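You operate a simulated robot arm through the tools that you are given. There is no shell and no other tool.

You run a simulated robot arm. Do the job below in one go: nothing can be reset, and whatever is moved stays where it is left.

Task
Grease the orange bearing block.
Fine: lay its small cap on the dark mat; pump till the blue collar is whole, not to a blob; coupler back on its rest, cap back on.

Only the result counts: the job must be done as asked and must still hold three seconds after the hand-in. Knocking over, shifting, dropping, spilling or breaking anything else fails it. Lids that push on must go on centred and level and be pressed home; caps that screw on are set level and turned clockwise until they are tight.

Robot
A 7-joint arm with a two-finger parallel gripper, fixed in place. Base frame: the origin is on the floor under the middle of its stand, x ahead of it, y to its left, z up; the work surface is at about z = 850. Lengths are in mm, angles in rad, forces in N, time in s.
With the tool pointing down near the work surface it reaches from about 300 to 700 mm from the base axis. Its first joint turns from -1.152 to 1.152 rad. Payload 1.57 kg.
The TCP is the grasp point between the finger pads, 30 mm short of the fingertips. In the tool frame z runs along the fingers and y along their closing line. Largest opening 110 mm; finger width 24, thickness 12; the body of the gripper, 48 by 112 mm, starts 78 mm behind the TCP.
Orientation is told as [roll, pitch, yaw] about the base's x, y, z axes, in that order, counted from this pose: with the fingers straight down and closing along the base's y, the tool's x points along the base's -x, its y along +y and its z along -z.

Tools
- The arm moves only by the tool jog_arm. Its argument "moves" is text: rows parted by semicolons, each of 7 numbers parted by spaces: the shift along the base's x, y, z in mm, then the turn, a rotation vector about the base's x, y, z in rad, then the finger opening in mm, from 0 to 110. In form: dx dy dz wx wy wz grip; .... A call has 1 to 20 rows; each row shifts and turns the commanded pose from where the row before left it. Each row takes 0.2 s and may step no farther than 50 mm and 0.15 rad from the row before; otherwise, or with a gripper value out of range, the whole call is refused. Where a pose cannot be reached the arm comes as near as it can. A force on the tool above 90 N (or 10 N above the force at the start of the call, whichever is more), or a blocked arm, ends the call early, and 0.2 s more pass. Each finger travels about 108 mm/s and halts on what it meets, pressing with about 28 N; the grip force reading is that of the motor and also rises with nothing between the fingers. The clock runs only during rows and for 0.2 s after the last one: add rows that do not move to give the fingers time. It gives the time, the measured TCP pose, the force on the tool (base axes), the opening and the grip force at its end, in the units of the frame above (readings bear some noise), with the torque about the TCP (base axes, N m) and any sound that the robot's microphone picked up, and new pictures: "views" is both (left out), scene, wrist or none.
- Cameras (640 x 400 px; columns grow to the right, rows downward): "scene" is fixed at [179.1, -377.6, 1406.3]; the picture's right is [0.76, -0.65, 0.00], its down [-0.28, -0.33, -0.90] and it looks along [0.59, 0.68, -0.43] (base axes); focal length 265 px, centre (320, 200). "wrist" rides on the gripper at [70, 16, -141] in the tool frame; the picture's right is [-0.23, 0.97, 0.00], its down [-0.85, -0.20, -0.48] and it looks along [-0.47, -0.11, 0.88] (tool axes); focal length 222 px, centre (320, 200). There is no depth. A picture from a camera that has moved, and an enlarged one, comes with that camera's place and axes in the base frame and with its lens. The place of the scene camera against the robot may be out by one fixed shift of up to 25 mm in any direction.
- zoom(camera, box): a new picture of the part [left, top, right, bottom] of that camera's present view, enlarged. It takes no simulated time.
- job_done(): hands the job in; it is judged then, once.

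Nothing tells you positions but the pictures and the camera data. Unless the task says otherwise, let go and move clear before handing in.

The tools are called after ">>>" by a JSON object that holds its "method" and its "body". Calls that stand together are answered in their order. jog_arm: Moves the arm, as the interface text tells. Its arguments: {"type":"object","properties":{"moves":{"type":"string"},"views":{"type":"string","enum":["both","scene","wrist","none"]}},"required":["moves"]} The other tools are called the same way: zoom (camera, box) takes an enlarged picture of a part of a camera's view; job_done () hands the job in.

At the start:

```text
clock: 0.0
tcp_pos: [428.8, -76.9, 1279.8]
tcp_rot: [0.0, -0.002, -0.002]
wrist_force: [0.0, -0.1, -0.7]
torque: [0.01, 0.0, -0.02]
gripper_width: 110.1
finger_force: 0.0
```

scene: 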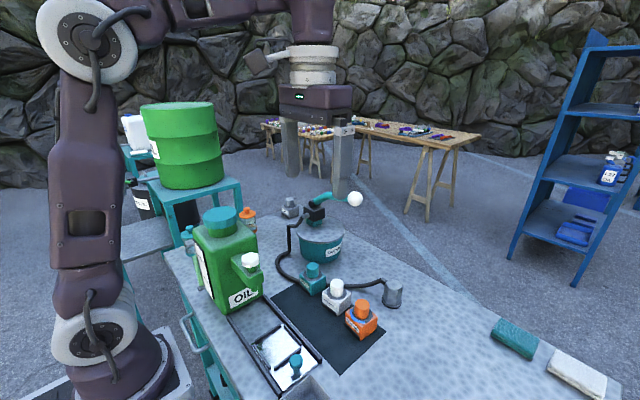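
wrist: 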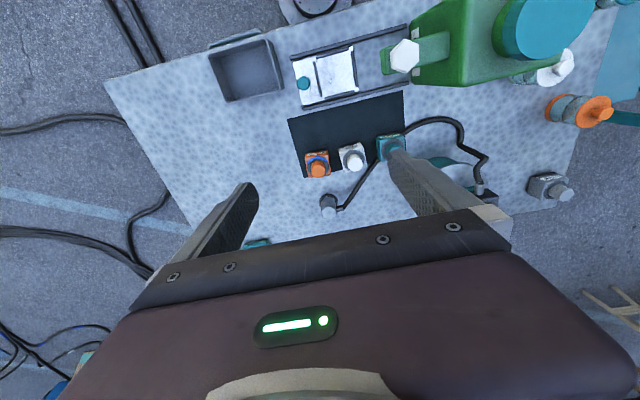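

I see a work table with an oil can, a grease pump (teal pot with a lever and a hose), three bearing blocks (teal, white, orange) on the dark mat, and a rest cup with the coupler. I will zoom in before moving.

>>> {"method": "zoom", "body": {"camera": "scene", "box": [260, 180, 420, 280]}}

>>> {"method": "zoom", "body": {"camera": "scene", "box": [260, 260, 420, 360]}}

>>> {"method": "zoom", "body": {"camera": "wrist", "box": [280, 90, 440, 220]}}

>>> {"method": "zoom", "body": {"camera": "scene", "box": [160, 180, 320, 400]}}

```text
4.00 times, centred on (340, 230) of scene
camera zoom: at [179.1, -377.6, 1406.3], right [0.76, -0.65, 0.0], down [-0.28, -0.33, -0.9], along [0.59, 0.68, -0.43], focal length 1060 px, centre (240, 80)
```

zoom: 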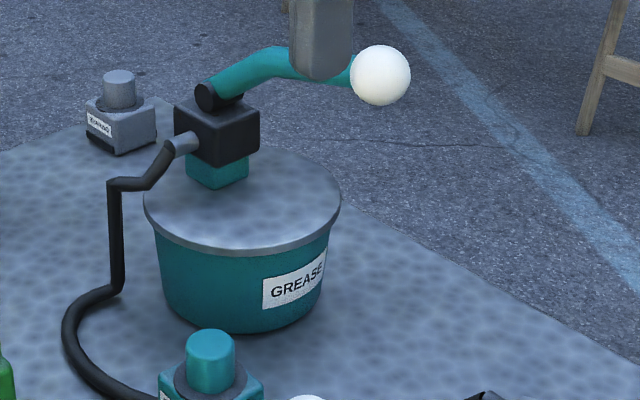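

```text
4.00 times, centred on (340, 310) of scene
camera zoom: at [179.1, -377.6, 1406.3], right [0.76, -0.65, 0.0], down [-0.28, -0.33, -0.9], along [0.59, 0.68, -0.43], focal length 1060 px, centre (240, -240)
```

zoom: 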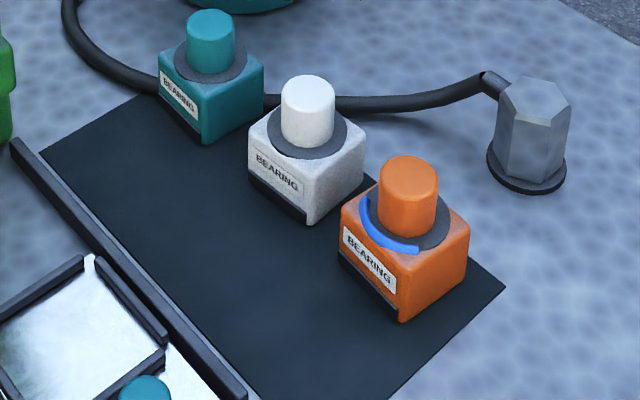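

```text
3.08 times, centred on (360, 155) of wrist
camera zoom: at [358.9, -61.1, 1421.5], right [0.23, 0.97, 0.0], down [0.85, -0.2, 0.48], along [0.47, -0.11, -0.88], focal length 684 px, centre (197, 338)
```

zoom: 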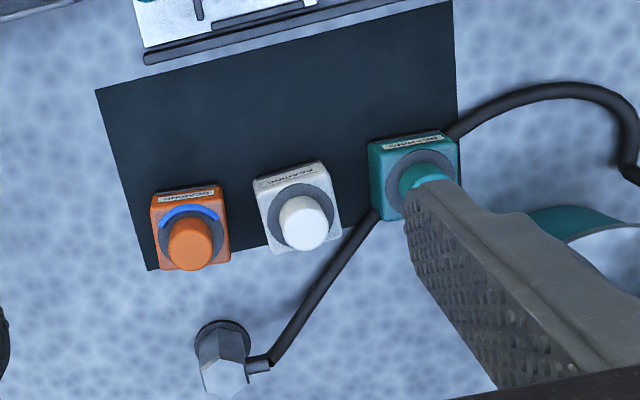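

```text
1.82 times, centred on (240, 290) of scene
camera zoom: at [179.1, -377.6, 1406.3], right [0.76, -0.65, 0.0], down [-0.28, -0.33, -0.9], along [0.59, 0.68, -0.43], focal length 482 px, centre (466, 36)
```

zoom: 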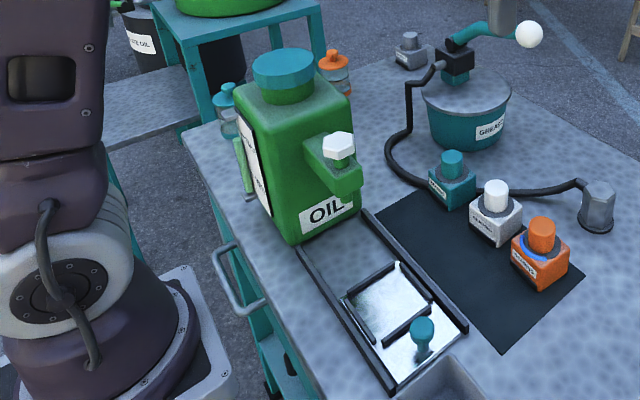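

The blocks look to be near x≈550, with the coupler on its rest near (670, -111) and the pump near (675, 190). I'll move the wrist camera to look at the pump from above first, staying high.

>>> {"method": "jog_arm", "body": {"moves": "18 39 -10 0 0 0 110; 18 39 -10 0 0 0 110; 18 39 -10 0 0 0 110; 18 39 -10 0 0 0 110; 18 39 -10 0 0 0 110; 0 0 0 0 0 0 110"}}

```text
clock: 1.4
tcp_pos: [519.2, 117.0, 1229.1]
tcp_rot: [0.0, -0.003, -0.002]
wrist_force: [0.0, 0.5, 0.7]
torque: [-0.02, -0.01, 0.01]
gripper_width: 110.0
finger_force: 0.0
camera wrist: at [448.1, 133.9, 1372.2], right [0.23, 0.97, 0.0], down [0.85, -0.2, 0.48], along [0.47, -0.11, -0.88], focal length 222 px, centre (320, 200)
```

scene: 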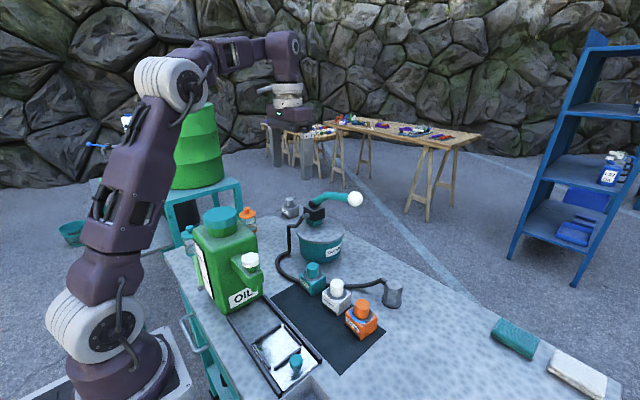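
wrist: 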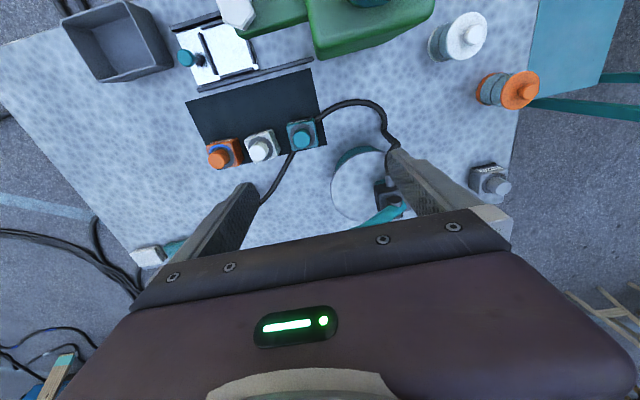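

The pump lever's ball is hidden behind the gripper. I'll back off a little and tilt the tool forward to see the pump from the side.

>>> {"method": "jog_arm", "body": {"moves": "-30 -15 0 0 -0.125 0 110; -30 -15 0 0 -0.125 0 110; -30 -15 0 0 -0.125 0 110; 0 -15 0 0 -0.125 0 110; 0 0 0 0 0 0 110"}}

```text
clock: 2.6
tcp_pos: [428.8, 56.6, 1229.1]
tcp_rot: [0.001, -0.502, -0.001]
wrist_force: [0.5, 0.4, -0.3]
torque: [-0.01, -0.02, 0.01]
gripper_width: 110.0
finger_force: 0.1
camera wrist: at [299.7, 73.0, 1320.7], right [0.2, 0.97, 0.11], down [0.52, -0.2, 0.83], along [0.83, -0.11, -0.54], focal length 222 px, centre (320, 200)
```

scene: 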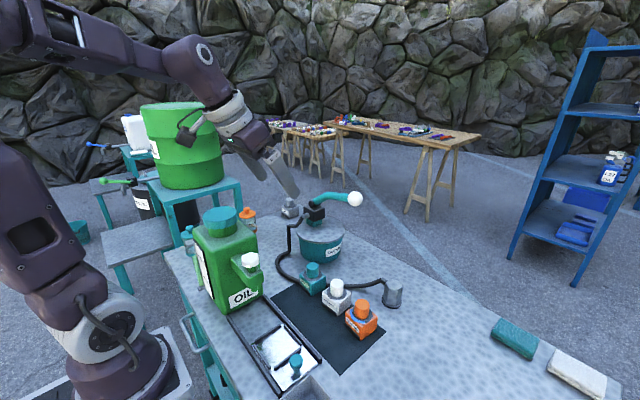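
wrist: 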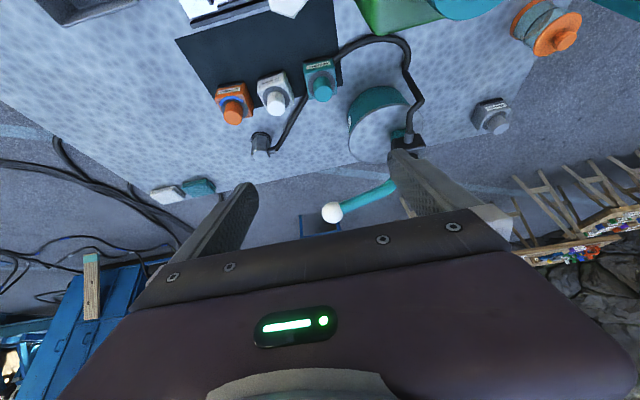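

The ball of the lever triangulates to about (669, 44, 1110), with its pivot near (686, 232, 985). It swings about the x axis, so I'll want to grip it with the fingers closing along x. Next I look closely at the orange block and the coupler from above.

>>> {"method": "jog_arm", "body": {"moves": "20 -28 0 0 0.125 0 110; 20 -28 0 0 0.125 0 110; 20 -28 -20 0 0.125 0 110; 20 -28 -30 0 0.127 0 110; 20 -28 -30 0 0 0 110; 20 -28 -30 0 0 0 110; 0 0 0 0 0 0 110"}}

```text
clock: 4.2
tcp_pos: [548.5, -110.8, 1119.3]
tcp_rot: [0.001, -0.002, -0.002]
wrist_force: [0.3, -0.6, -0.2]
torque: [0.04, 0.01, -0.02]
gripper_width: 110.0
finger_force: 0.0
camera wrist: at [479.5, -94.9, 1261.7], right [0.23, 0.97, 0.0], down [0.85, -0.2, 0.48], along [0.47, -0.11, -0.88], focal length 222 px, centre (320, 200)
```

scene: 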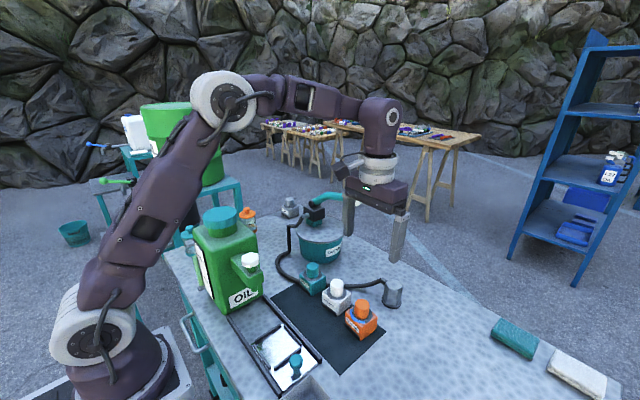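
wrist: 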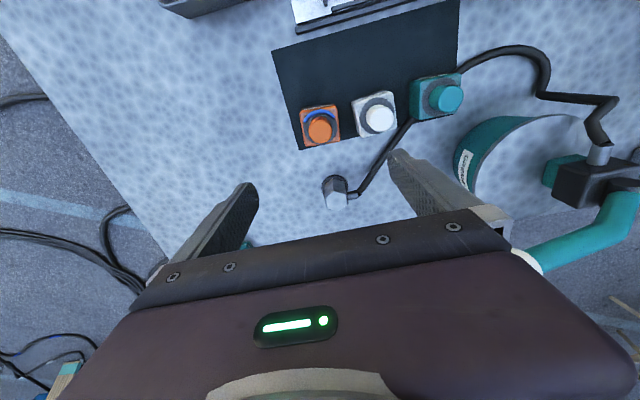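

>>> {"method": "zoom", "body": {"camera": "wrist", "box": [280, 80, 400, 220]}}

>>> {"method": "zoom", "body": {"camera": "wrist", "box": [290, 90, 350, 150]}}

>>> {"method": "zoom", "body": {"camera": "wrist", "box": [300, 150, 380, 220]}}

```text
2.86 times, centred on (340, 150) of wrist
camera zoom: at [479.5, -94.9, 1261.7], right [0.23, 0.97, 0.0], down [0.85, -0.2, 0.48], along [0.47, -0.11, -0.88], focal length 635 px, centre (263, 343)
```

zoom: 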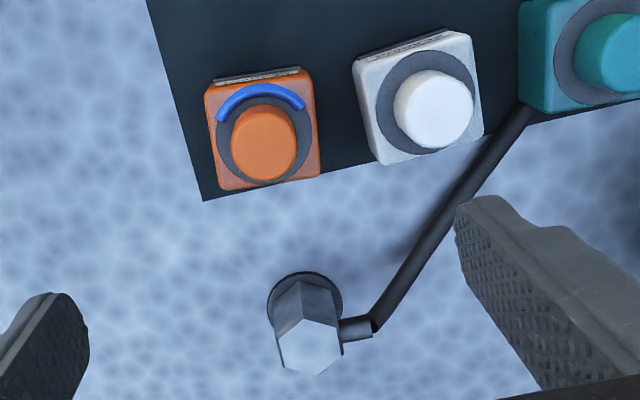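

```text
6.67 times, centred on (320, 120) of wrist
camera zoom: at [479.5, -94.9, 1261.7], right [0.23, 0.97, 0.0], down [0.85, -0.2, 0.48], along [0.47, -0.11, -0.88], focal length 1481 px, centre (320, 733)
```

zoom: 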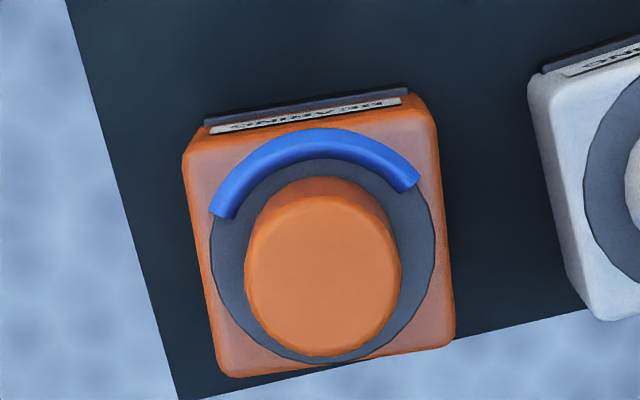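

```text
5.71 times, centred on (340, 185) of wrist
camera zoom: at [479.5, -94.9, 1261.7], right [0.23, 0.97, 0.0], down [0.85, -0.2, 0.48], along [0.47, -0.11, -0.88], focal length 1269 px, centre (206, 286)
```

zoom: 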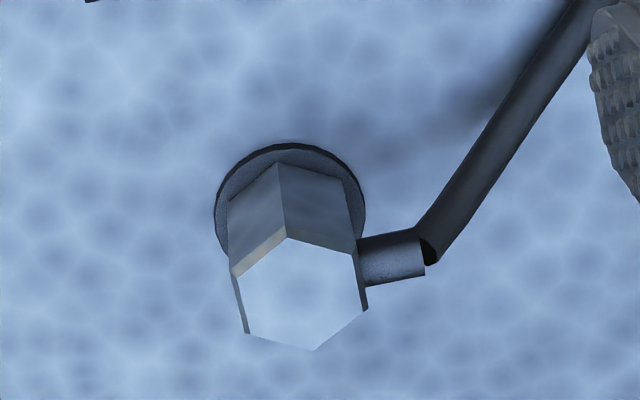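

The orange cap looks about 35 mm wide, centred near (551, -111). The coupler is a hex with flats facing ±y and its hose on the +y flat, at about (673, -110). I descend over the cap and check the alignment.

>>> {"method": "jog_arm", "body": {"moves": "1 0 -40 0 0 0 70; 1 0 -40 0 0 0 60; 0 0 -40 0 0 0 60; 0 0 -20 0 0 0 60; 0 0 0 0 0 0 60"}}

```text
clock: 5.4
tcp_pos: [548.8, -109.4, 978.8]
tcp_rot: [0.001, 0.0, -0.002]
wrist_force: [0.1, -0.5, 0.6]
torque: [0.04, -0.01, -0.03]
gripper_width: 60.0
finger_force: 0.0
camera wrist: at [481.1, -94.4, 1121.4], right [0.23, 0.97, 0.0], down [0.85, -0.2, 0.48], along [0.47, -0.11, -0.88], focal length 222 px, centre (320, 200)
```

scene: 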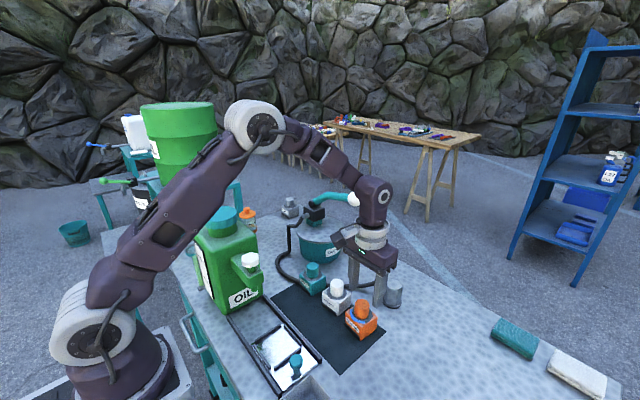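
wrist: 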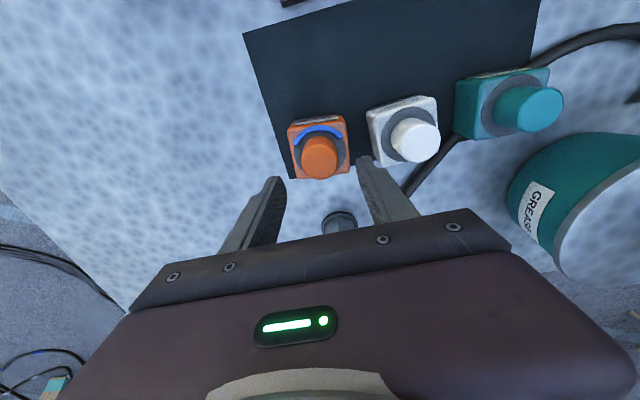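

>>> {"method": "zoom", "body": {"camera": "wrist", "box": [230, 90, 430, 240]}}

>>> {"method": "zoom", "body": {"camera": "scene", "box": [320, 250, 420, 350]}}

```text
2.67 times, centred on (330, 165) of wrist
camera zoom: at [481.1, -94.4, 1121.4], right [0.23, 0.97, 0.0], down [0.85, -0.2, 0.48], along [0.47, -0.11, -0.88], focal length 592 px, centre (293, 293)
```

zoom: 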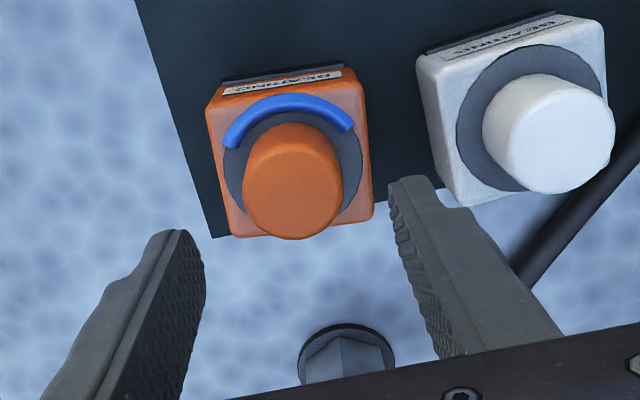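

```text
4.00 times, centred on (370, 300) of scene
camera zoom: at [179.1, -377.6, 1406.3], right [0.76, -0.65, 0.0], down [-0.28, -0.33, -0.9], along [0.59, 0.68, -0.43], focal length 1060 px, centre (120, -200)
```

zoom: 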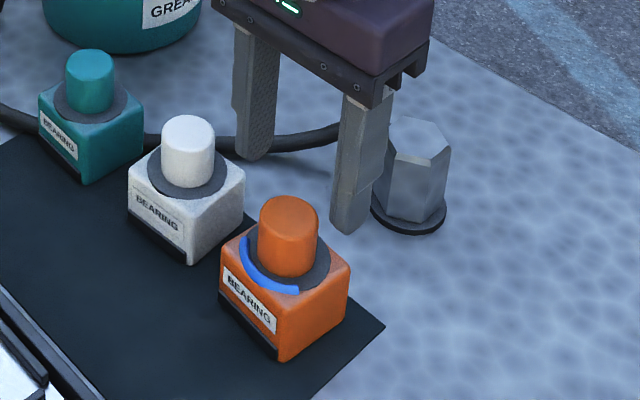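

The cap top comes out near (548, -110, 924). I descend a bit more with a narrower opening and then check the fingertip height against the cap.

>>> {"method": "jog_arm", "body": {"moves": "0 -0.5 -15 0 0 0 56; 0 0 -15 0 0 0 56; 0 0 0 0 0 0 56"}}

>>> {"method": "zoom", "body": {"camera": "scene", "box": [320, 250, 420, 350]}}

>>> {"method": "zoom", "body": {"camera": "wrist", "box": [230, 90, 430, 240]}}

```text
clock: 6.2
tcp_pos: [550.6, -110.8, 948.9]
tcp_rot: [0.0, 0.0, -0.001]
wrist_force: [0.3, 0.6, 0.5]
torque: [0.0, 0.02, 0.01]
gripper_width: 56.0
finger_force: 0.0
camera wrist: at [481.1, -94.6, 1091.5], right [0.23, 0.97, 0.0], down [0.85, -0.2, 0.48], along [0.47, -0.11, -0.88], focal length 222 px, centre (320, 200)
```

scene: 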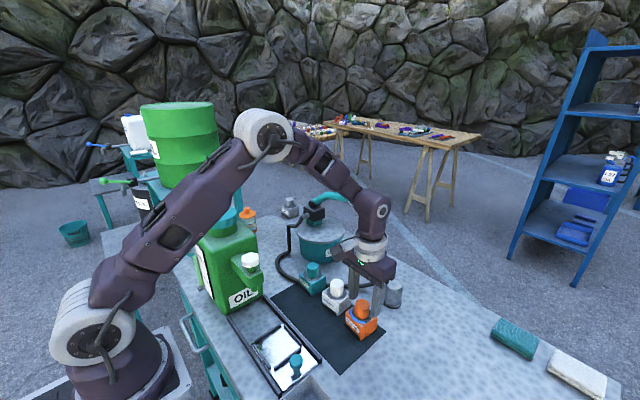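
wrist: 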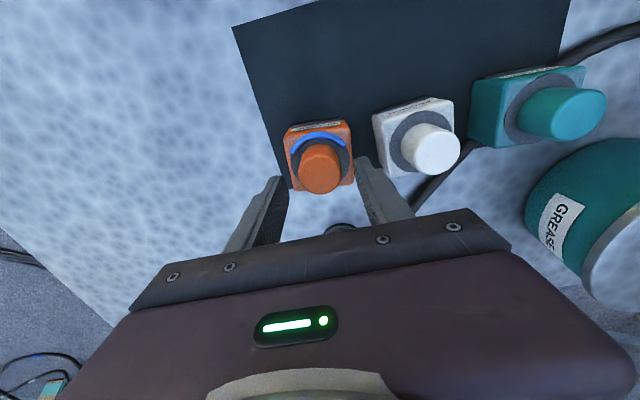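

```text
4.00 times, centred on (370, 300) of scene
camera zoom: at [179.1, -377.6, 1406.3], right [0.76, -0.65, 0.0], down [-0.28, -0.33, -0.9], along [0.59, 0.68, -0.43], focal length 1060 px, centre (120, -200)
```

zoom: 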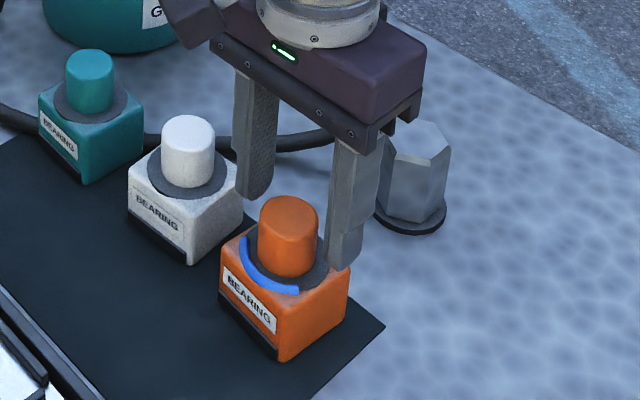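

```text
2.67 times, centred on (330, 165) of wrist
camera zoom: at [481.1, -94.6, 1091.5], right [0.23, 0.97, 0.0], down [0.85, -0.2, 0.48], along [0.47, -0.11, -0.88], focal length 592 px, centre (293, 293)
```

zoom: 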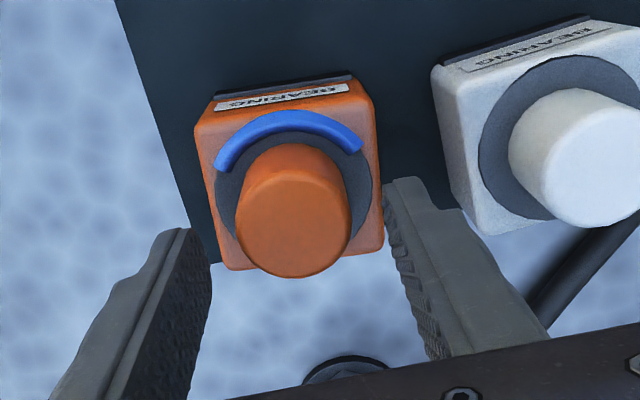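

The fingertips are level with the cap top and centred. I lower 17 mm, close on the cap, and check.

>>> {"method": "jog_arm", "body": {"moves": "-1 0 -9 0 0 0 56; -0.5 0 -8 0 0 0 56; 0 0 0 0 0 0 56"}}

>>> {"method": "zoom", "body": {"camera": "scene", "box": [330, 270, 410, 350]}}

>>> {"method": "zoom", "body": {"camera": "wrist", "box": [230, 90, 430, 240]}}

```text
clock: 7.0
tcp_pos: [549.5, -111.1, 932.0]
tcp_rot: [0.0, 0.001, -0.002]
wrist_force: [-0.3, 0.0, -1.2]
torque: [0.0, 0.0, -0.01]
gripper_width: 55.9
finger_force: 0.0
camera wrist: at [479.7, -94.3, 1074.4], right [0.23, 0.97, 0.0], down [0.85, -0.2, 0.48], along [0.47, -0.11, -0.88], focal length 222 px, centre (320, 200)
```

scene: 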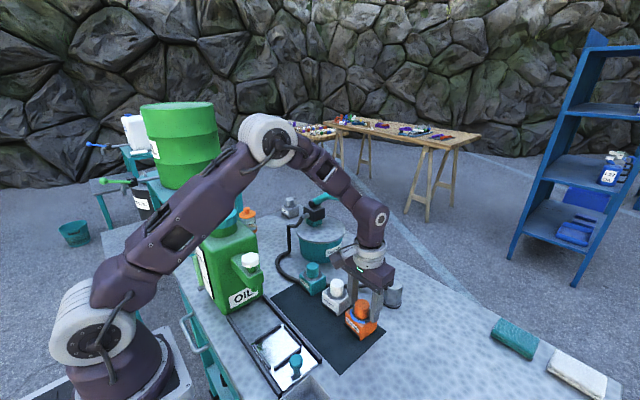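
wrist: 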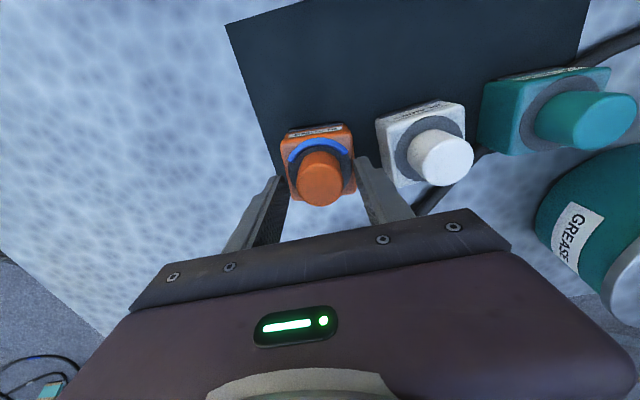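

```text
5.00 times, centred on (370, 310) of scene
camera zoom: at [179.1, -377.6, 1406.3], right [0.76, -0.65, 0.0], down [-0.28, -0.33, -0.9], along [0.59, 0.68, -0.43], focal length 1324 px, centre (70, -350)
```

zoom: 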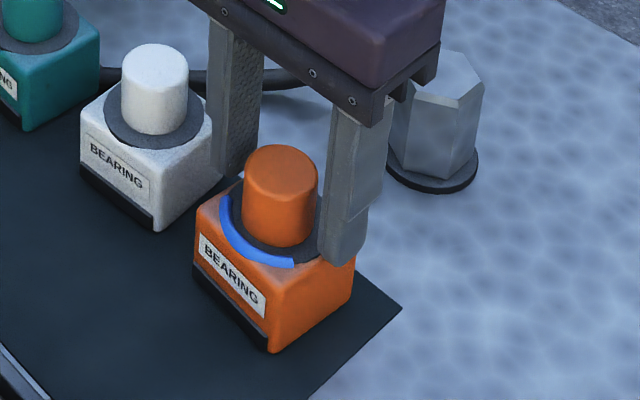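

```text
2.67 times, centred on (330, 165) of wrist
camera zoom: at [479.7, -94.3, 1074.4], right [0.23, 0.97, 0.0], down [0.85, -0.2, 0.48], along [0.47, -0.11, -0.88], focal length 592 px, centre (293, 293)
```

zoom: 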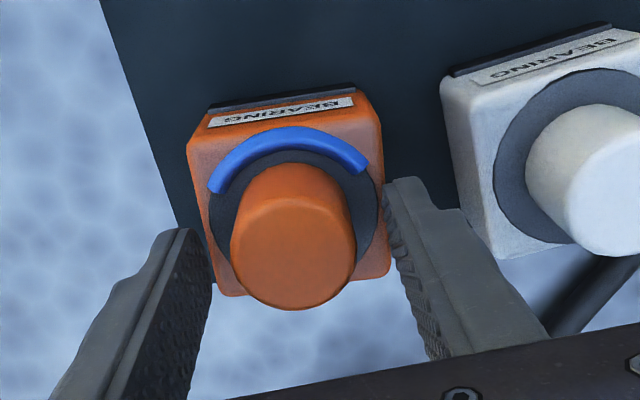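

>>> {"method": "jog_arm", "body": {"moves": "0 0 0 0 0 0 40; 0 0 0 0 0 0 30; 0 0 0 0 0 0 28; 0 0 0 0 0 0 28"}}

>>> {"method": "zoom", "body": {"camera": "scene", "box": [330, 270, 410, 350]}}

>>> {"method": "zoom", "body": {"camera": "wrist", "box": [230, 90, 430, 240]}}

```text
clock: 8.0
tcp_pos: [549.1, -111.0, 932.8]
tcp_rot: [-0.001, -0.001, -0.001]
wrist_force: [0.1, -0.4, 0.2]
torque: [0.01, 0.01, 0.01]
gripper_width: 35.2
finger_force: 28.0
camera wrist: at [479.7, -94.3, 1074.6], right [0.23, 0.97, 0.0], down [0.85, -0.2, 0.48], along [0.47, -0.11, -0.88], focal length 222 px, centre (320, 200)
```

scene: 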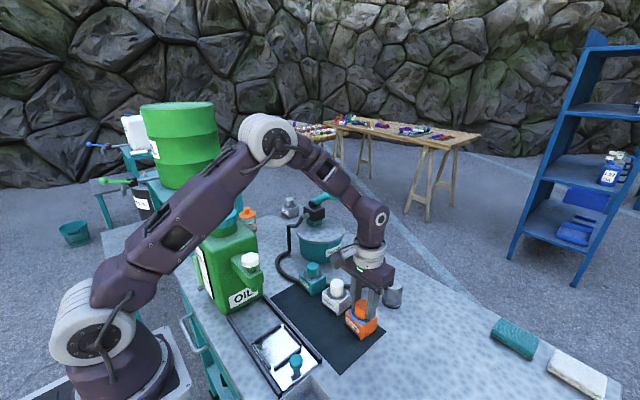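
wrist: 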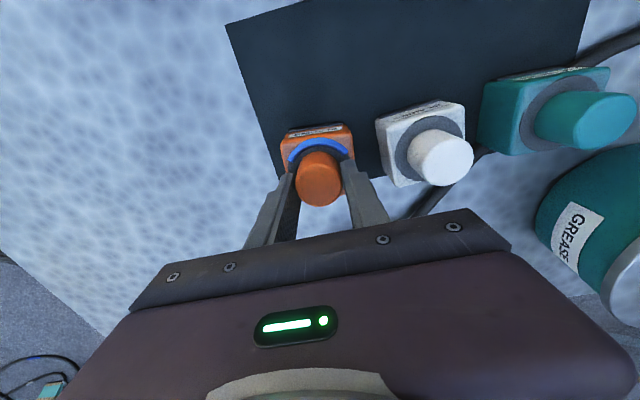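

```text
5.00 times, centred on (370, 310) of scene
camera zoom: at [179.2, -377.6, 1406.3], right [0.76, -0.65, 0.0], down [-0.28, -0.33, -0.9], along [0.59, 0.68, -0.43], focal length 1324 px, centre (70, -350)
```

zoom: 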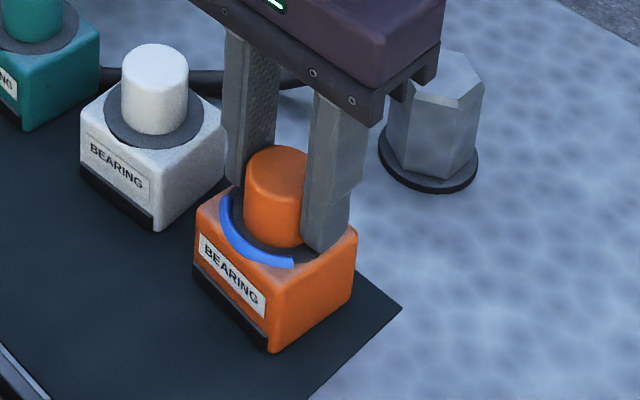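

```text
2.67 times, centred on (330, 165) of wrist
camera zoom: at [479.7, -94.3, 1074.6], right [0.23, 0.97, 0.0], down [0.85, -0.2, 0.48], along [0.47, -0.11, -0.88], focal length 592 px, centre (293, 293)
```

zoom: 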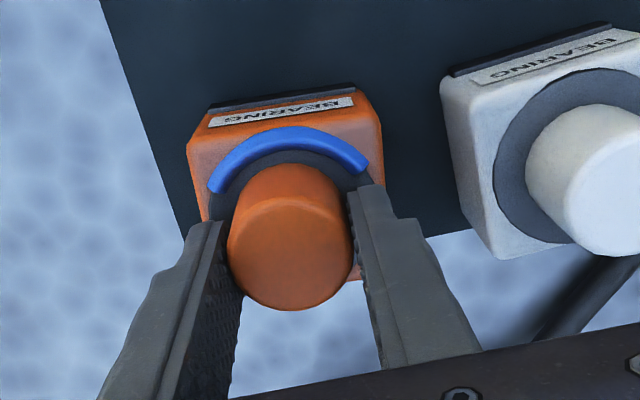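

The fingers hold the cap at 35.2 mm. I try a small straight lift and watch the force.

>>> {"method": "jog_arm", "body": {"moves": "0 0 1 0 0 0 28; 0 0 1 0 0 0 28; 0 0 0 0 0 0 28", "views": "none"}}

>>> {"method": "zoom", "body": {"camera": "scene", "box": [330, 270, 410, 350]}}

```text
clock: 8.8
tcp_pos: [547.9, -109.9, 933.8]
tcp_rot: [-0.001, 0.002, -0.002]
wrist_force: [-0.1, -0.2, 0.4]
torque: [0.0, -0.01, -0.02]
gripper_width: 35.2
finger_force: 28.1
```

```text
5.00 times, centred on (370, 310) of scene
camera zoom: at [179.2, -377.6, 1406.3], right [0.76, -0.65, 0.0], down [-0.28, -0.33, -0.9], along [0.59, 0.68, -0.43], focal length 1324 px, centre (70, -350)
```

zoom: 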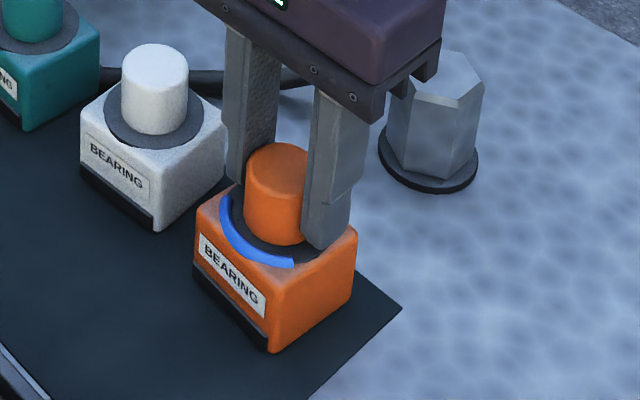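

The cap rises freely and the block stays put, so this is a plain push-on or loose cap. I lift it clear.

>>> {"method": "jog_arm", "body": {"moves": "0 0 3 0 0 0 28; 0 0 5 0 0 0 28; 0 0 10 0 0 0 28; 0 0 20 0 0 0 28; 0 0 20 0 0 0 28; 0 0 20 0 0 0 28; 0 0 0 0 0 0 28"}}

>>> {"method": "zoom", "body": {"camera": "scene", "box": [330, 250, 430, 350]}}

>>> {"method": "zoom", "body": {"camera": "wrist", "box": [230, 60, 430, 210]}}

```text
clock: 10.4
tcp_pos: [548.7, -112.0, 1013.5]
tcp_rot: [0.0, 0.001, 0.0]
wrist_force: [-0.5, 0.1, 0.4]
torque: [-0.03, 0.01, -0.02]
gripper_width: 35.1
finger_force: 27.7
camera wrist: at [479.9, -94.4, 1154.9], right [0.23, 0.97, 0.0], down [0.85, -0.2, 0.48], along [0.47, -0.11, -0.88], focal length 222 px, centre (320, 200)
```

scene: 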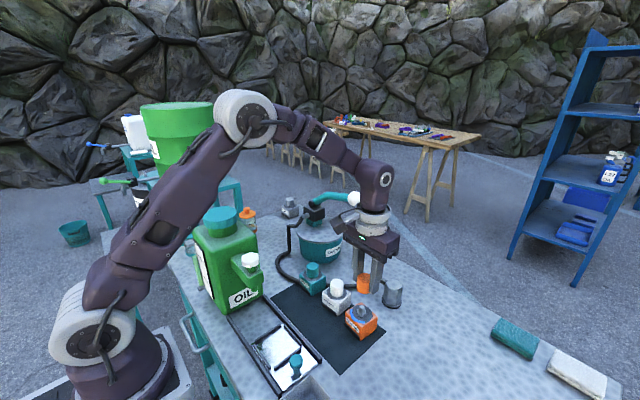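
wrist: 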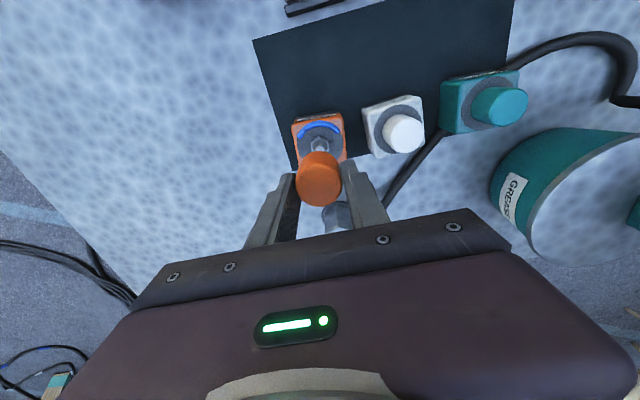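

```text
4.00 times, centred on (380, 300) of scene
camera zoom: at [179.1, -377.6, 1406.3], right [0.76, -0.65, 0.0], down [-0.28, -0.33, -0.9], along [0.59, 0.68, -0.43], focal length 1060 px, centre (80, -200)
```

zoom: 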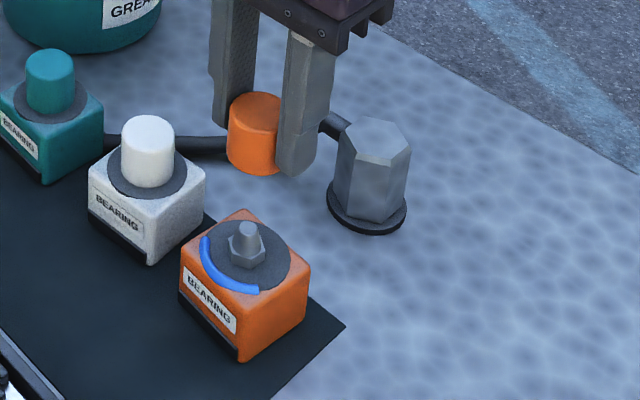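

```text
2.67 times, centred on (330, 135) of wrist
camera zoom: at [479.9, -94.4, 1154.9], right [0.23, 0.97, 0.0], down [0.85, -0.2, 0.48], along [0.47, -0.11, -0.88], focal length 592 px, centre (293, 373)
```

zoom: 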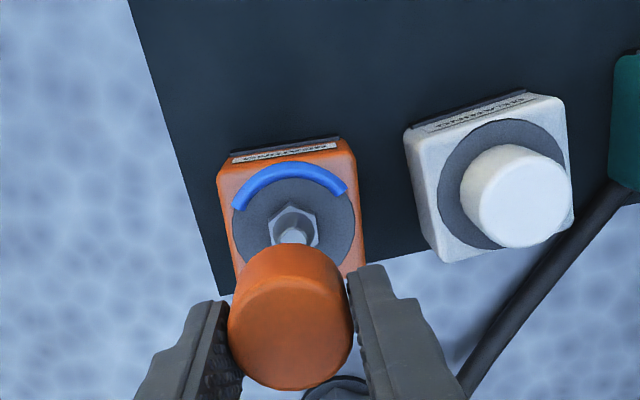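

The cap is off and the grease nipple shows. I carry the cap to the free part of the dark mat near (472, -55) and lower it.

>>> {"method": "jog_arm", "body": {"moves": "-38.5 28 0 0 0 0 28; -38.5 28 0 0 0 0 28; 0 0 -40 0 0 0 28; 0 0 -40 0 0 0 28; 0 0 -20 0 0 0 28; 0 0 -6 0 0 0 28; 0 0 0 0 0 0 28"}}

>>> {"method": "zoom", "body": {"camera": "scene", "box": [280, 260, 380, 360]}}

>>> {"method": "zoom", "body": {"camera": "wrist", "box": [230, 60, 430, 210]}}

```text
clock: 12.0
tcp_pos: [472.3, -54.8, 906.1]
tcp_rot: [0.0, 0.0, -0.001]
wrist_force: [-0.3, 0.2, -0.4]
torque: [-0.02, -0.01, 0.03]
gripper_width: 35.2
finger_force: 27.9
camera wrist: at [402.5, -38.5, 1048.6], right [0.23, 0.97, 0.0], down [0.85, -0.2, 0.48], along [0.47, -0.11, -0.88], focal length 222 px, centre (320, 200)
```

scene: 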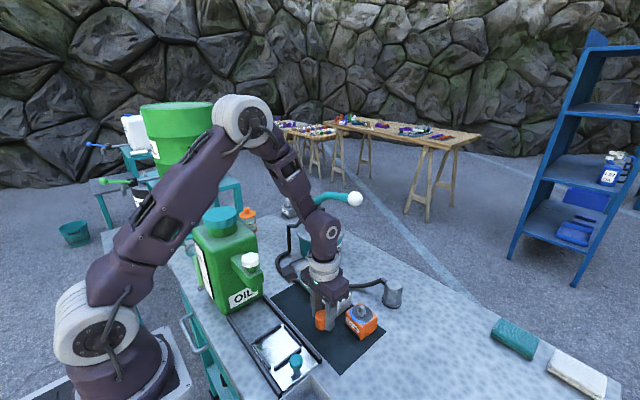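
wrist: 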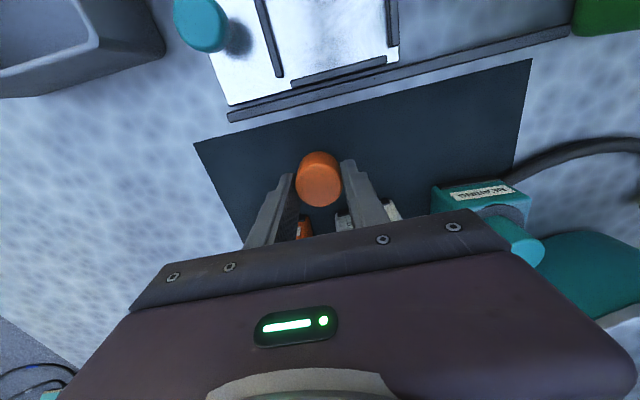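

```text
4.00 times, centred on (330, 310) of scene
camera zoom: at [179.2, -377.6, 1406.3], right [0.76, -0.65, 0.0], down [-0.28, -0.33, -0.9], along [0.59, 0.68, -0.43], focal length 1060 px, centre (280, -240)
```

zoom: 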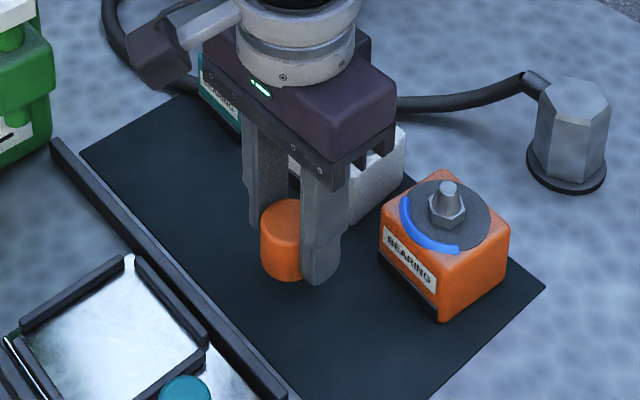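

```text
2.67 times, centred on (330, 135) of wrist
camera zoom: at [402.5, -38.5, 1048.6], right [0.23, 0.97, 0.0], down [0.85, -0.2, 0.48], along [0.47, -0.11, -0.88], focal length 592 px, centre (293, 373)
```

zoom: 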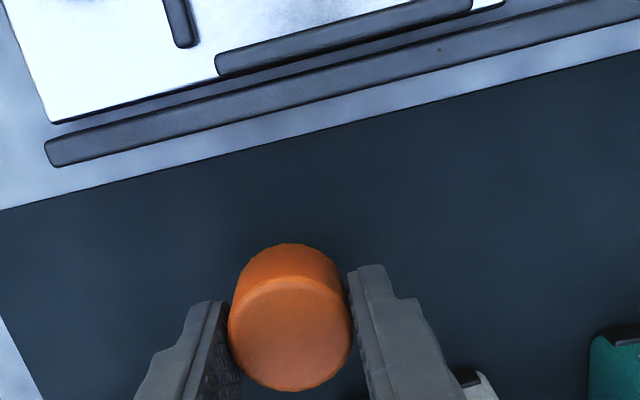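

>>> {"method": "jog_arm", "body": {"moves": "0 0 -2.5 0 0 0 28; 0 0 -2.5 0 0 0 28; 0 0 -2 0 0 0 28; 0 0 0 0 0 0 28", "views": "none"}}

>>> {"method": "zoom", "body": {"camera": "scene", "box": [300, 280, 360, 340]}}

```text
clock: 13.0
tcp_pos: [472.0, -54.7, 898.8]
tcp_rot: [-0.001, 0.001, -0.001]
wrist_force: [1.0, -0.3, -0.4]
torque: [0.0, 0.01, 0.04]
gripper_width: 35.1
finger_force: 27.9
```

```text
6.67 times, centred on (330, 310) of scene
camera zoom: at [179.2, -377.6, 1406.3], right [0.76, -0.65, 0.0], down [-0.28, -0.33, -0.9], along [0.59, 0.68, -0.43], focal length 1766 px, centre (253, -533)
```

zoom: 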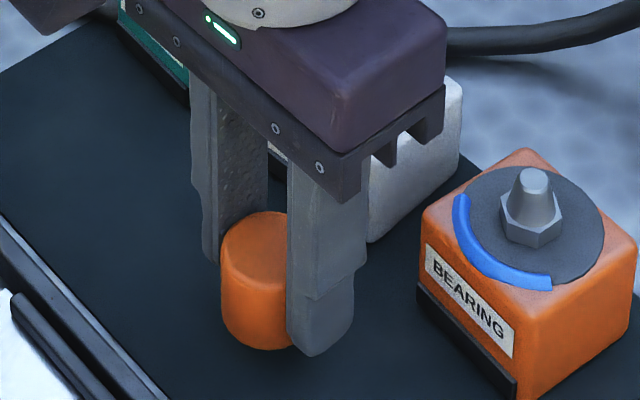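

>>> {"method": "jog_arm", "body": {"moves": "0 0 -1 0 0 0 28; 0 0 -1 0 0 0 28; 0 0 0 0 0 0 28", "views": "none"}}

>>> {"method": "zoom", "body": {"camera": "scene", "box": [300, 280, 360, 340]}}

```text
clock: 13.8
tcp_pos: [470.9, -55.2, 898.2]
tcp_rot: [0.0, -0.001, -0.001]
wrist_force: [-0.2, 0.0, 0.8]
torque: [-0.03, -0.02, 0.0]
gripper_width: 35.4
finger_force: 28.5
```

```text
6.67 times, centred on (330, 310) of scene
camera zoom: at [179.2, -377.6, 1406.3], right [0.76, -0.65, 0.0], down [-0.28, -0.33, -0.9], along [0.59, 0.68, -0.43], focal length 1766 px, centre (253, -533)
```

zoom: 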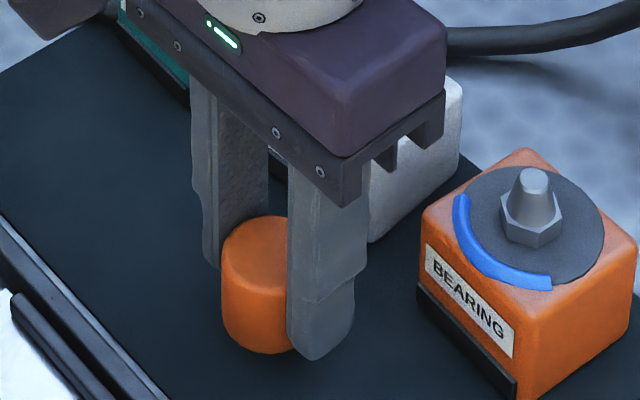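

>>> {"method": "jog_arm", "body": {"moves": "0 0 -1 0 0 0 28; 0 0 -1 0 0 0 28; 0 0 0 0 0 0 28", "views": "none"}}

>>> {"method": "zoom", "body": {"camera": "scene", "box": [300, 280, 360, 340]}}

```text
clock: 14.6
tcp_pos: [472.3, -55.3, 894.5]
tcp_rot: [-0.001, 0.0, -0.001]
wrist_force: [-0.7, 0.5, -0.5]
torque: [0.04, 0.01, -0.01]
gripper_width: 35.2
finger_force: 28.2
```

```text
6.67 times, centred on (330, 310) of scene
camera zoom: at [179.2, -377.6, 1406.3], right [0.76, -0.65, 0.0], down [-0.28, -0.33, -0.9], along [0.59, 0.68, -0.43], focal length 1766 px, centre (253, -533)
```

zoom: 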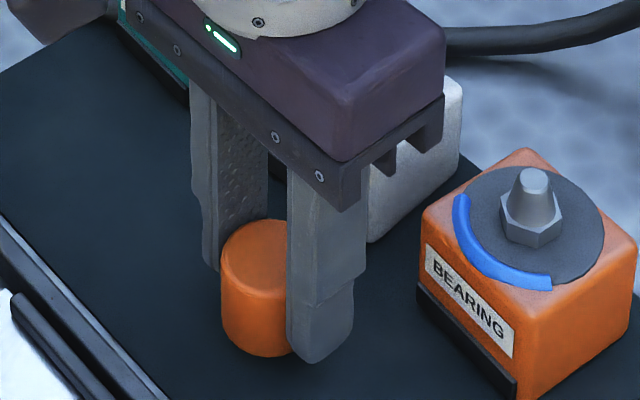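

>>> {"method": "jog_arm", "body": {"moves": "0 0 -1 0 0 0 28; 0 0 -1 0 0 0 28; 0 0 0 0 0 0 28", "views": "none"}}

>>> {"method": "zoom", "body": {"camera": "scene", "box": [300, 280, 360, 340]}}

>>> {"method": "zoom", "body": {"camera": "wrist", "box": [230, 60, 430, 210]}}

```text
clock: 15.4
tcp_pos: [471.5, -54.9, 893.9]
tcp_rot: [-0.001, -0.001, 0.0]
wrist_force: [-0.7, -0.2, -0.1]
torque: [0.0, 0.03, 0.0]
gripper_width: 35.1
finger_force: 27.7
```

```text
6.67 times, centred on (330, 310) of scene
camera zoom: at [179.2, -377.6, 1406.3], right [0.76, -0.65, 0.0], down [-0.28, -0.33, -0.9], along [0.59, 0.68, -0.43], focal length 1766 px, centre (253, -533)
```

zoom: 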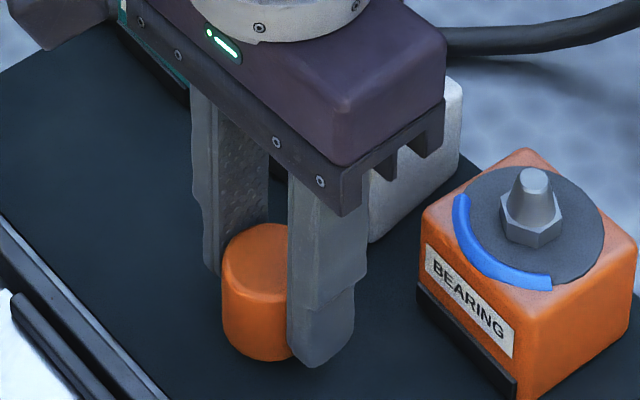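

```text
2.67 times, centred on (330, 135) of wrist
camera zoom: at [403.0, -38.5, 1035.5], right [0.23, 0.97, 0.0], down [0.85, -0.2, 0.48], along [0.47, -0.11, -0.88], focal length 592 px, centre (293, 373)
```

zoom: 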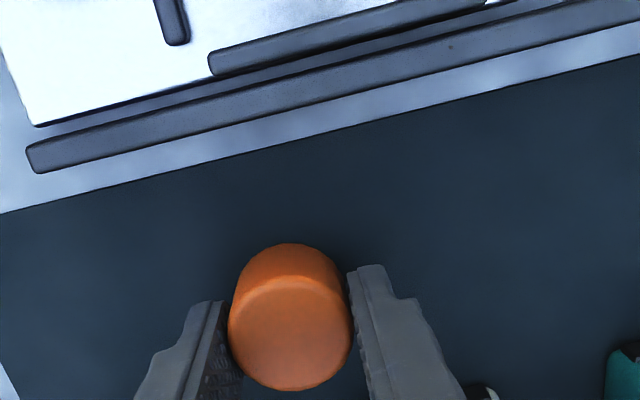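

>>> {"method": "jog_arm", "body": {"moves": "0 0 -1 0 0 0 28; 0 0 0 0 0 0 28", "views": "none"}}

>>> {"method": "jog_arm", "body": {"moves": "0 0 -1 0 0 0 28; 0 0 0 0 0 0 28", "views": "none"}}

>>> {"method": "zoom", "body": {"camera": "scene", "box": [300, 280, 360, 340]}}

```text
clock: 16.0
tcp_pos: [472.7, -54.8, 892.7]
tcp_rot: [0.0, 0.0, -0.002]
wrist_force: [-0.6, 0.1, -0.2]
torque: [0.0, 0.02, 0.01]
gripper_width: 35.2
finger_force: 28.1
```

```text
clock: 16.6
tcp_pos: [472.2, -56.0, 891.2]
tcp_rot: [0.0, -0.001, -0.002]
wrist_force: [-0.3, 0.3, 0.0]
torque: [-0.03, 0.01, 0.0]
gripper_width: 35.2
finger_force: 27.9
```

```text
6.67 times, centred on (330, 310) of scene
camera zoom: at [179.1, -377.6, 1406.3], right [0.76, -0.65, 0.0], down [-0.28, -0.33, -0.9], along [0.59, 0.68, -0.43], focal length 1766 px, centre (253, -533)
```

zoom: 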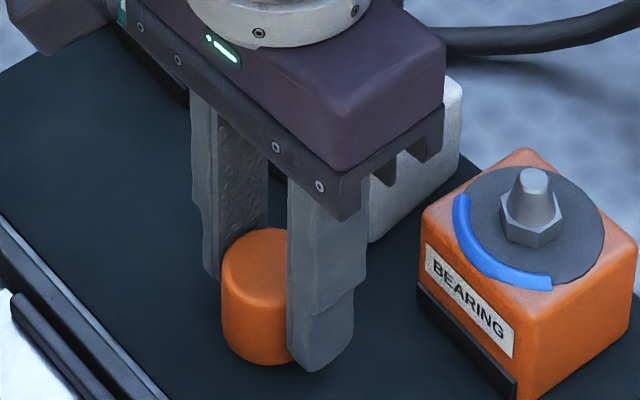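

>>> {"method": "jog_arm", "body": {"moves": "0 0 -1 0 0 0 28; 0 0 0 0 0 0 28", "views": "none"}}

>>> {"method": "jog_arm", "body": {"moves": "0 0 -1 0 0 0 28; 0 0 0 0 0 0 28", "views": "none"}}

>>> {"method": "zoom", "body": {"camera": "scene", "box": [300, 280, 360, 340]}}

```text
clock: 17.2
tcp_pos: [472.4, -54.7, 891.2]
tcp_rot: [0.001, 0.0, -0.003]
wrist_force: [0.2, 0.4, -0.9]
torque: [0.0, 0.03, -0.01]
gripper_width: 35.1
finger_force: 28.3
```

```text
clock: 17.8
tcp_pos: [471.7, -54.0, 889.8]
tcp_rot: [-0.001, -0.001, -0.003]
wrist_force: [-0.1, -0.2, -0.5]
torque: [0.0, -0.02, -0.01]
gripper_width: 35.0
finger_force: 28.0
```

```text
6.67 times, centred on (330, 310) of scene
camera zoom: at [179.1, -377.6, 1406.3], right [0.76, -0.65, 0.0], down [-0.28, -0.33, -0.9], along [0.59, 0.68, -0.43], focal length 1766 px, centre (253, -533)
```

zoom: 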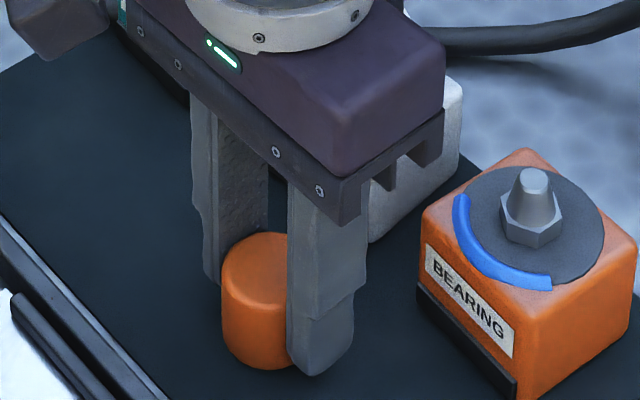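

>>> {"method": "jog_arm", "body": {"moves": "0 0 -1 0 0 0 28; 0 0 -1 0 0 0 28; 0 0 0 0 0 0 28", "views": "none"}}

>>> {"method": "zoom", "body": {"camera": "scene", "box": [300, 280, 360, 340]}}

>>> {"method": "zoom", "body": {"camera": "wrist", "box": [230, 60, 430, 210]}}

```text
clock: 18.6
tcp_pos: [471.7, -55.1, 887.2]
tcp_rot: [-0.001, -0.001, 0.0]
wrist_force: [-0.3, 0.1, -0.8]
torque: [-0.01, 0.0, 0.05]
gripper_width: 35.0
finger_force: 28.1
```

```text
6.67 times, centred on (330, 310) of scene
camera zoom: at [179.2, -377.6, 1406.3], right [0.76, -0.65, 0.0], down [-0.28, -0.33, -0.9], along [0.59, 0.68, -0.43], focal length 1766 px, centre (253, -533)
```

zoom: 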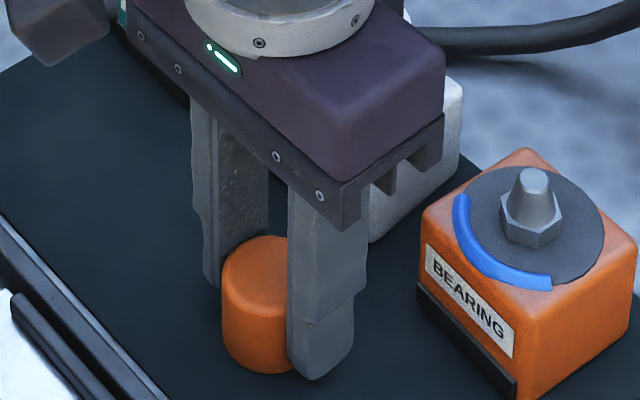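

```text
2.67 times, centred on (330, 135) of wrist
camera zoom: at [402.8, -38.7, 1029.6], right [0.23, 0.97, 0.0], down [0.85, -0.2, 0.48], along [0.47, -0.11, -0.88], focal length 592 px, centre (293, 373)
```

zoom: 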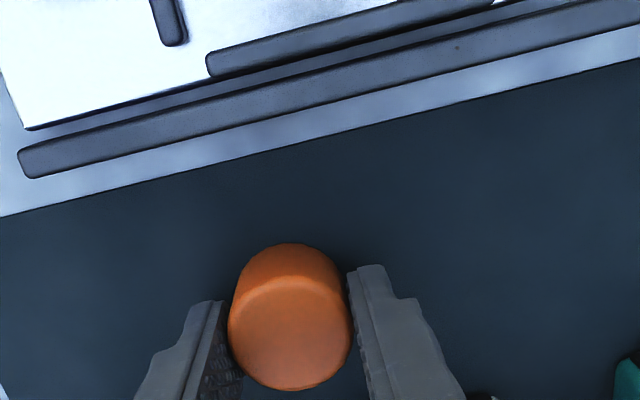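

>>> {"method": "jog_arm", "body": {"moves": "0 0 -1 0 0 0 28; 0 0 0 0 0 0 28", "views": "none"}}

>>> {"method": "jog_arm", "body": {"moves": "0 0 -1 0 0 0 28; 0 0 0 0 0 0 28", "views": "none"}}

>>> {"method": "zoom", "body": {"camera": "scene", "box": [300, 280, 360, 340]}}

```text
clock: 19.2
tcp_pos: [473.0, -54.0, 886.1]
tcp_rot: [-0.001, 0.0, -0.001]
wrist_force: [-0.2, 0.2, 0.0]
torque: [0.0, -0.01, 0.01]
gripper_width: 34.9
finger_force: 27.7
```

```text
clock: 19.8
tcp_pos: [471.8, -55.6, 885.1]
tcp_rot: [0.0, 0.0, -0.001]
wrist_force: [0.7, 0.4, -0.1]
torque: [-0.01, 0.04, -0.03]
gripper_width: 35.2
finger_force: 27.8
```

```text
6.67 times, centred on (330, 310) of scene
camera zoom: at [179.2, -377.6, 1406.3], right [0.76, -0.65, 0.0], down [-0.28, -0.33, -0.9], along [0.59, 0.68, -0.43], focal length 1766 px, centre (253, -533)
```

zoom: 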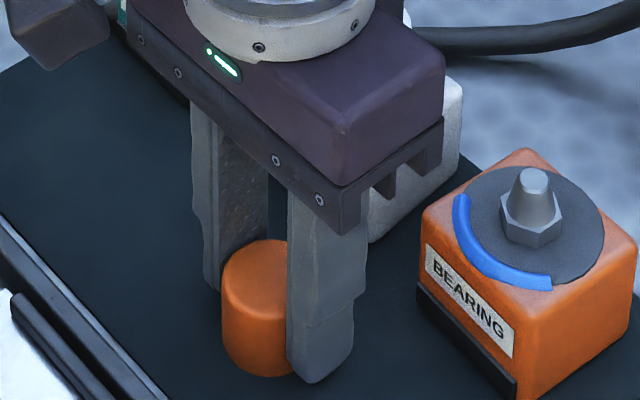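

>>> {"method": "jog_arm", "body": {"moves": "0 0 -1 0 0 0 28; 0 0 0 0 0 0 28", "views": "none"}}

>>> {"method": "jog_arm", "body": {"moves": "0 0 -1 0 0 0 28; 0 0 0 0 0 0 28", "views": "none"}}

>>> {"method": "zoom", "body": {"camera": "scene", "box": [300, 280, 360, 340]}}

```text
clock: 20.4
tcp_pos: [472.4, -55.2, 885.0]
tcp_rot: [0.001, -0.002, -0.002]
wrist_force: [-1.4, 0.7, 13.1]
torque: [-0.02, 0.09, 0.1]
gripper_width: 35.2
finger_force: 28.2
```

```text
clock: 21.0
tcp_pos: [471.8, -55.3, 882.7]
tcp_rot: [0.0, 0.0, -0.002]
wrist_force: [2.5, 0.4, 12.8]
torque: [0.14, -0.01, 0.09]
gripper_width: 34.8
finger_force: 27.9
```

```text
6.67 times, centred on (330, 310) of scene
camera zoom: at [179.0, -377.6, 1406.3], right [0.76, -0.65, 0.0], down [-0.28, -0.33, -0.9], along [0.59, 0.68, -0.43], focal length 1766 px, centre (253, -533)
```

zoom: 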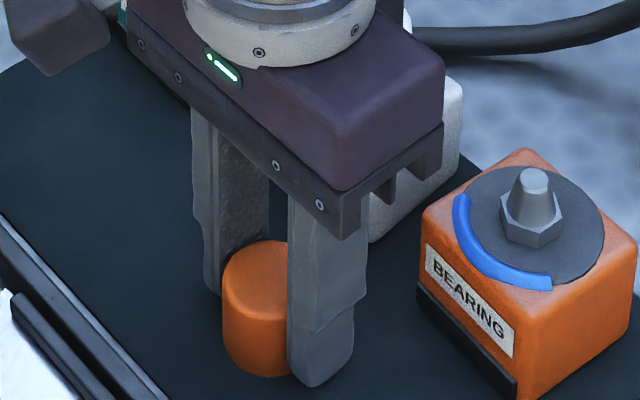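

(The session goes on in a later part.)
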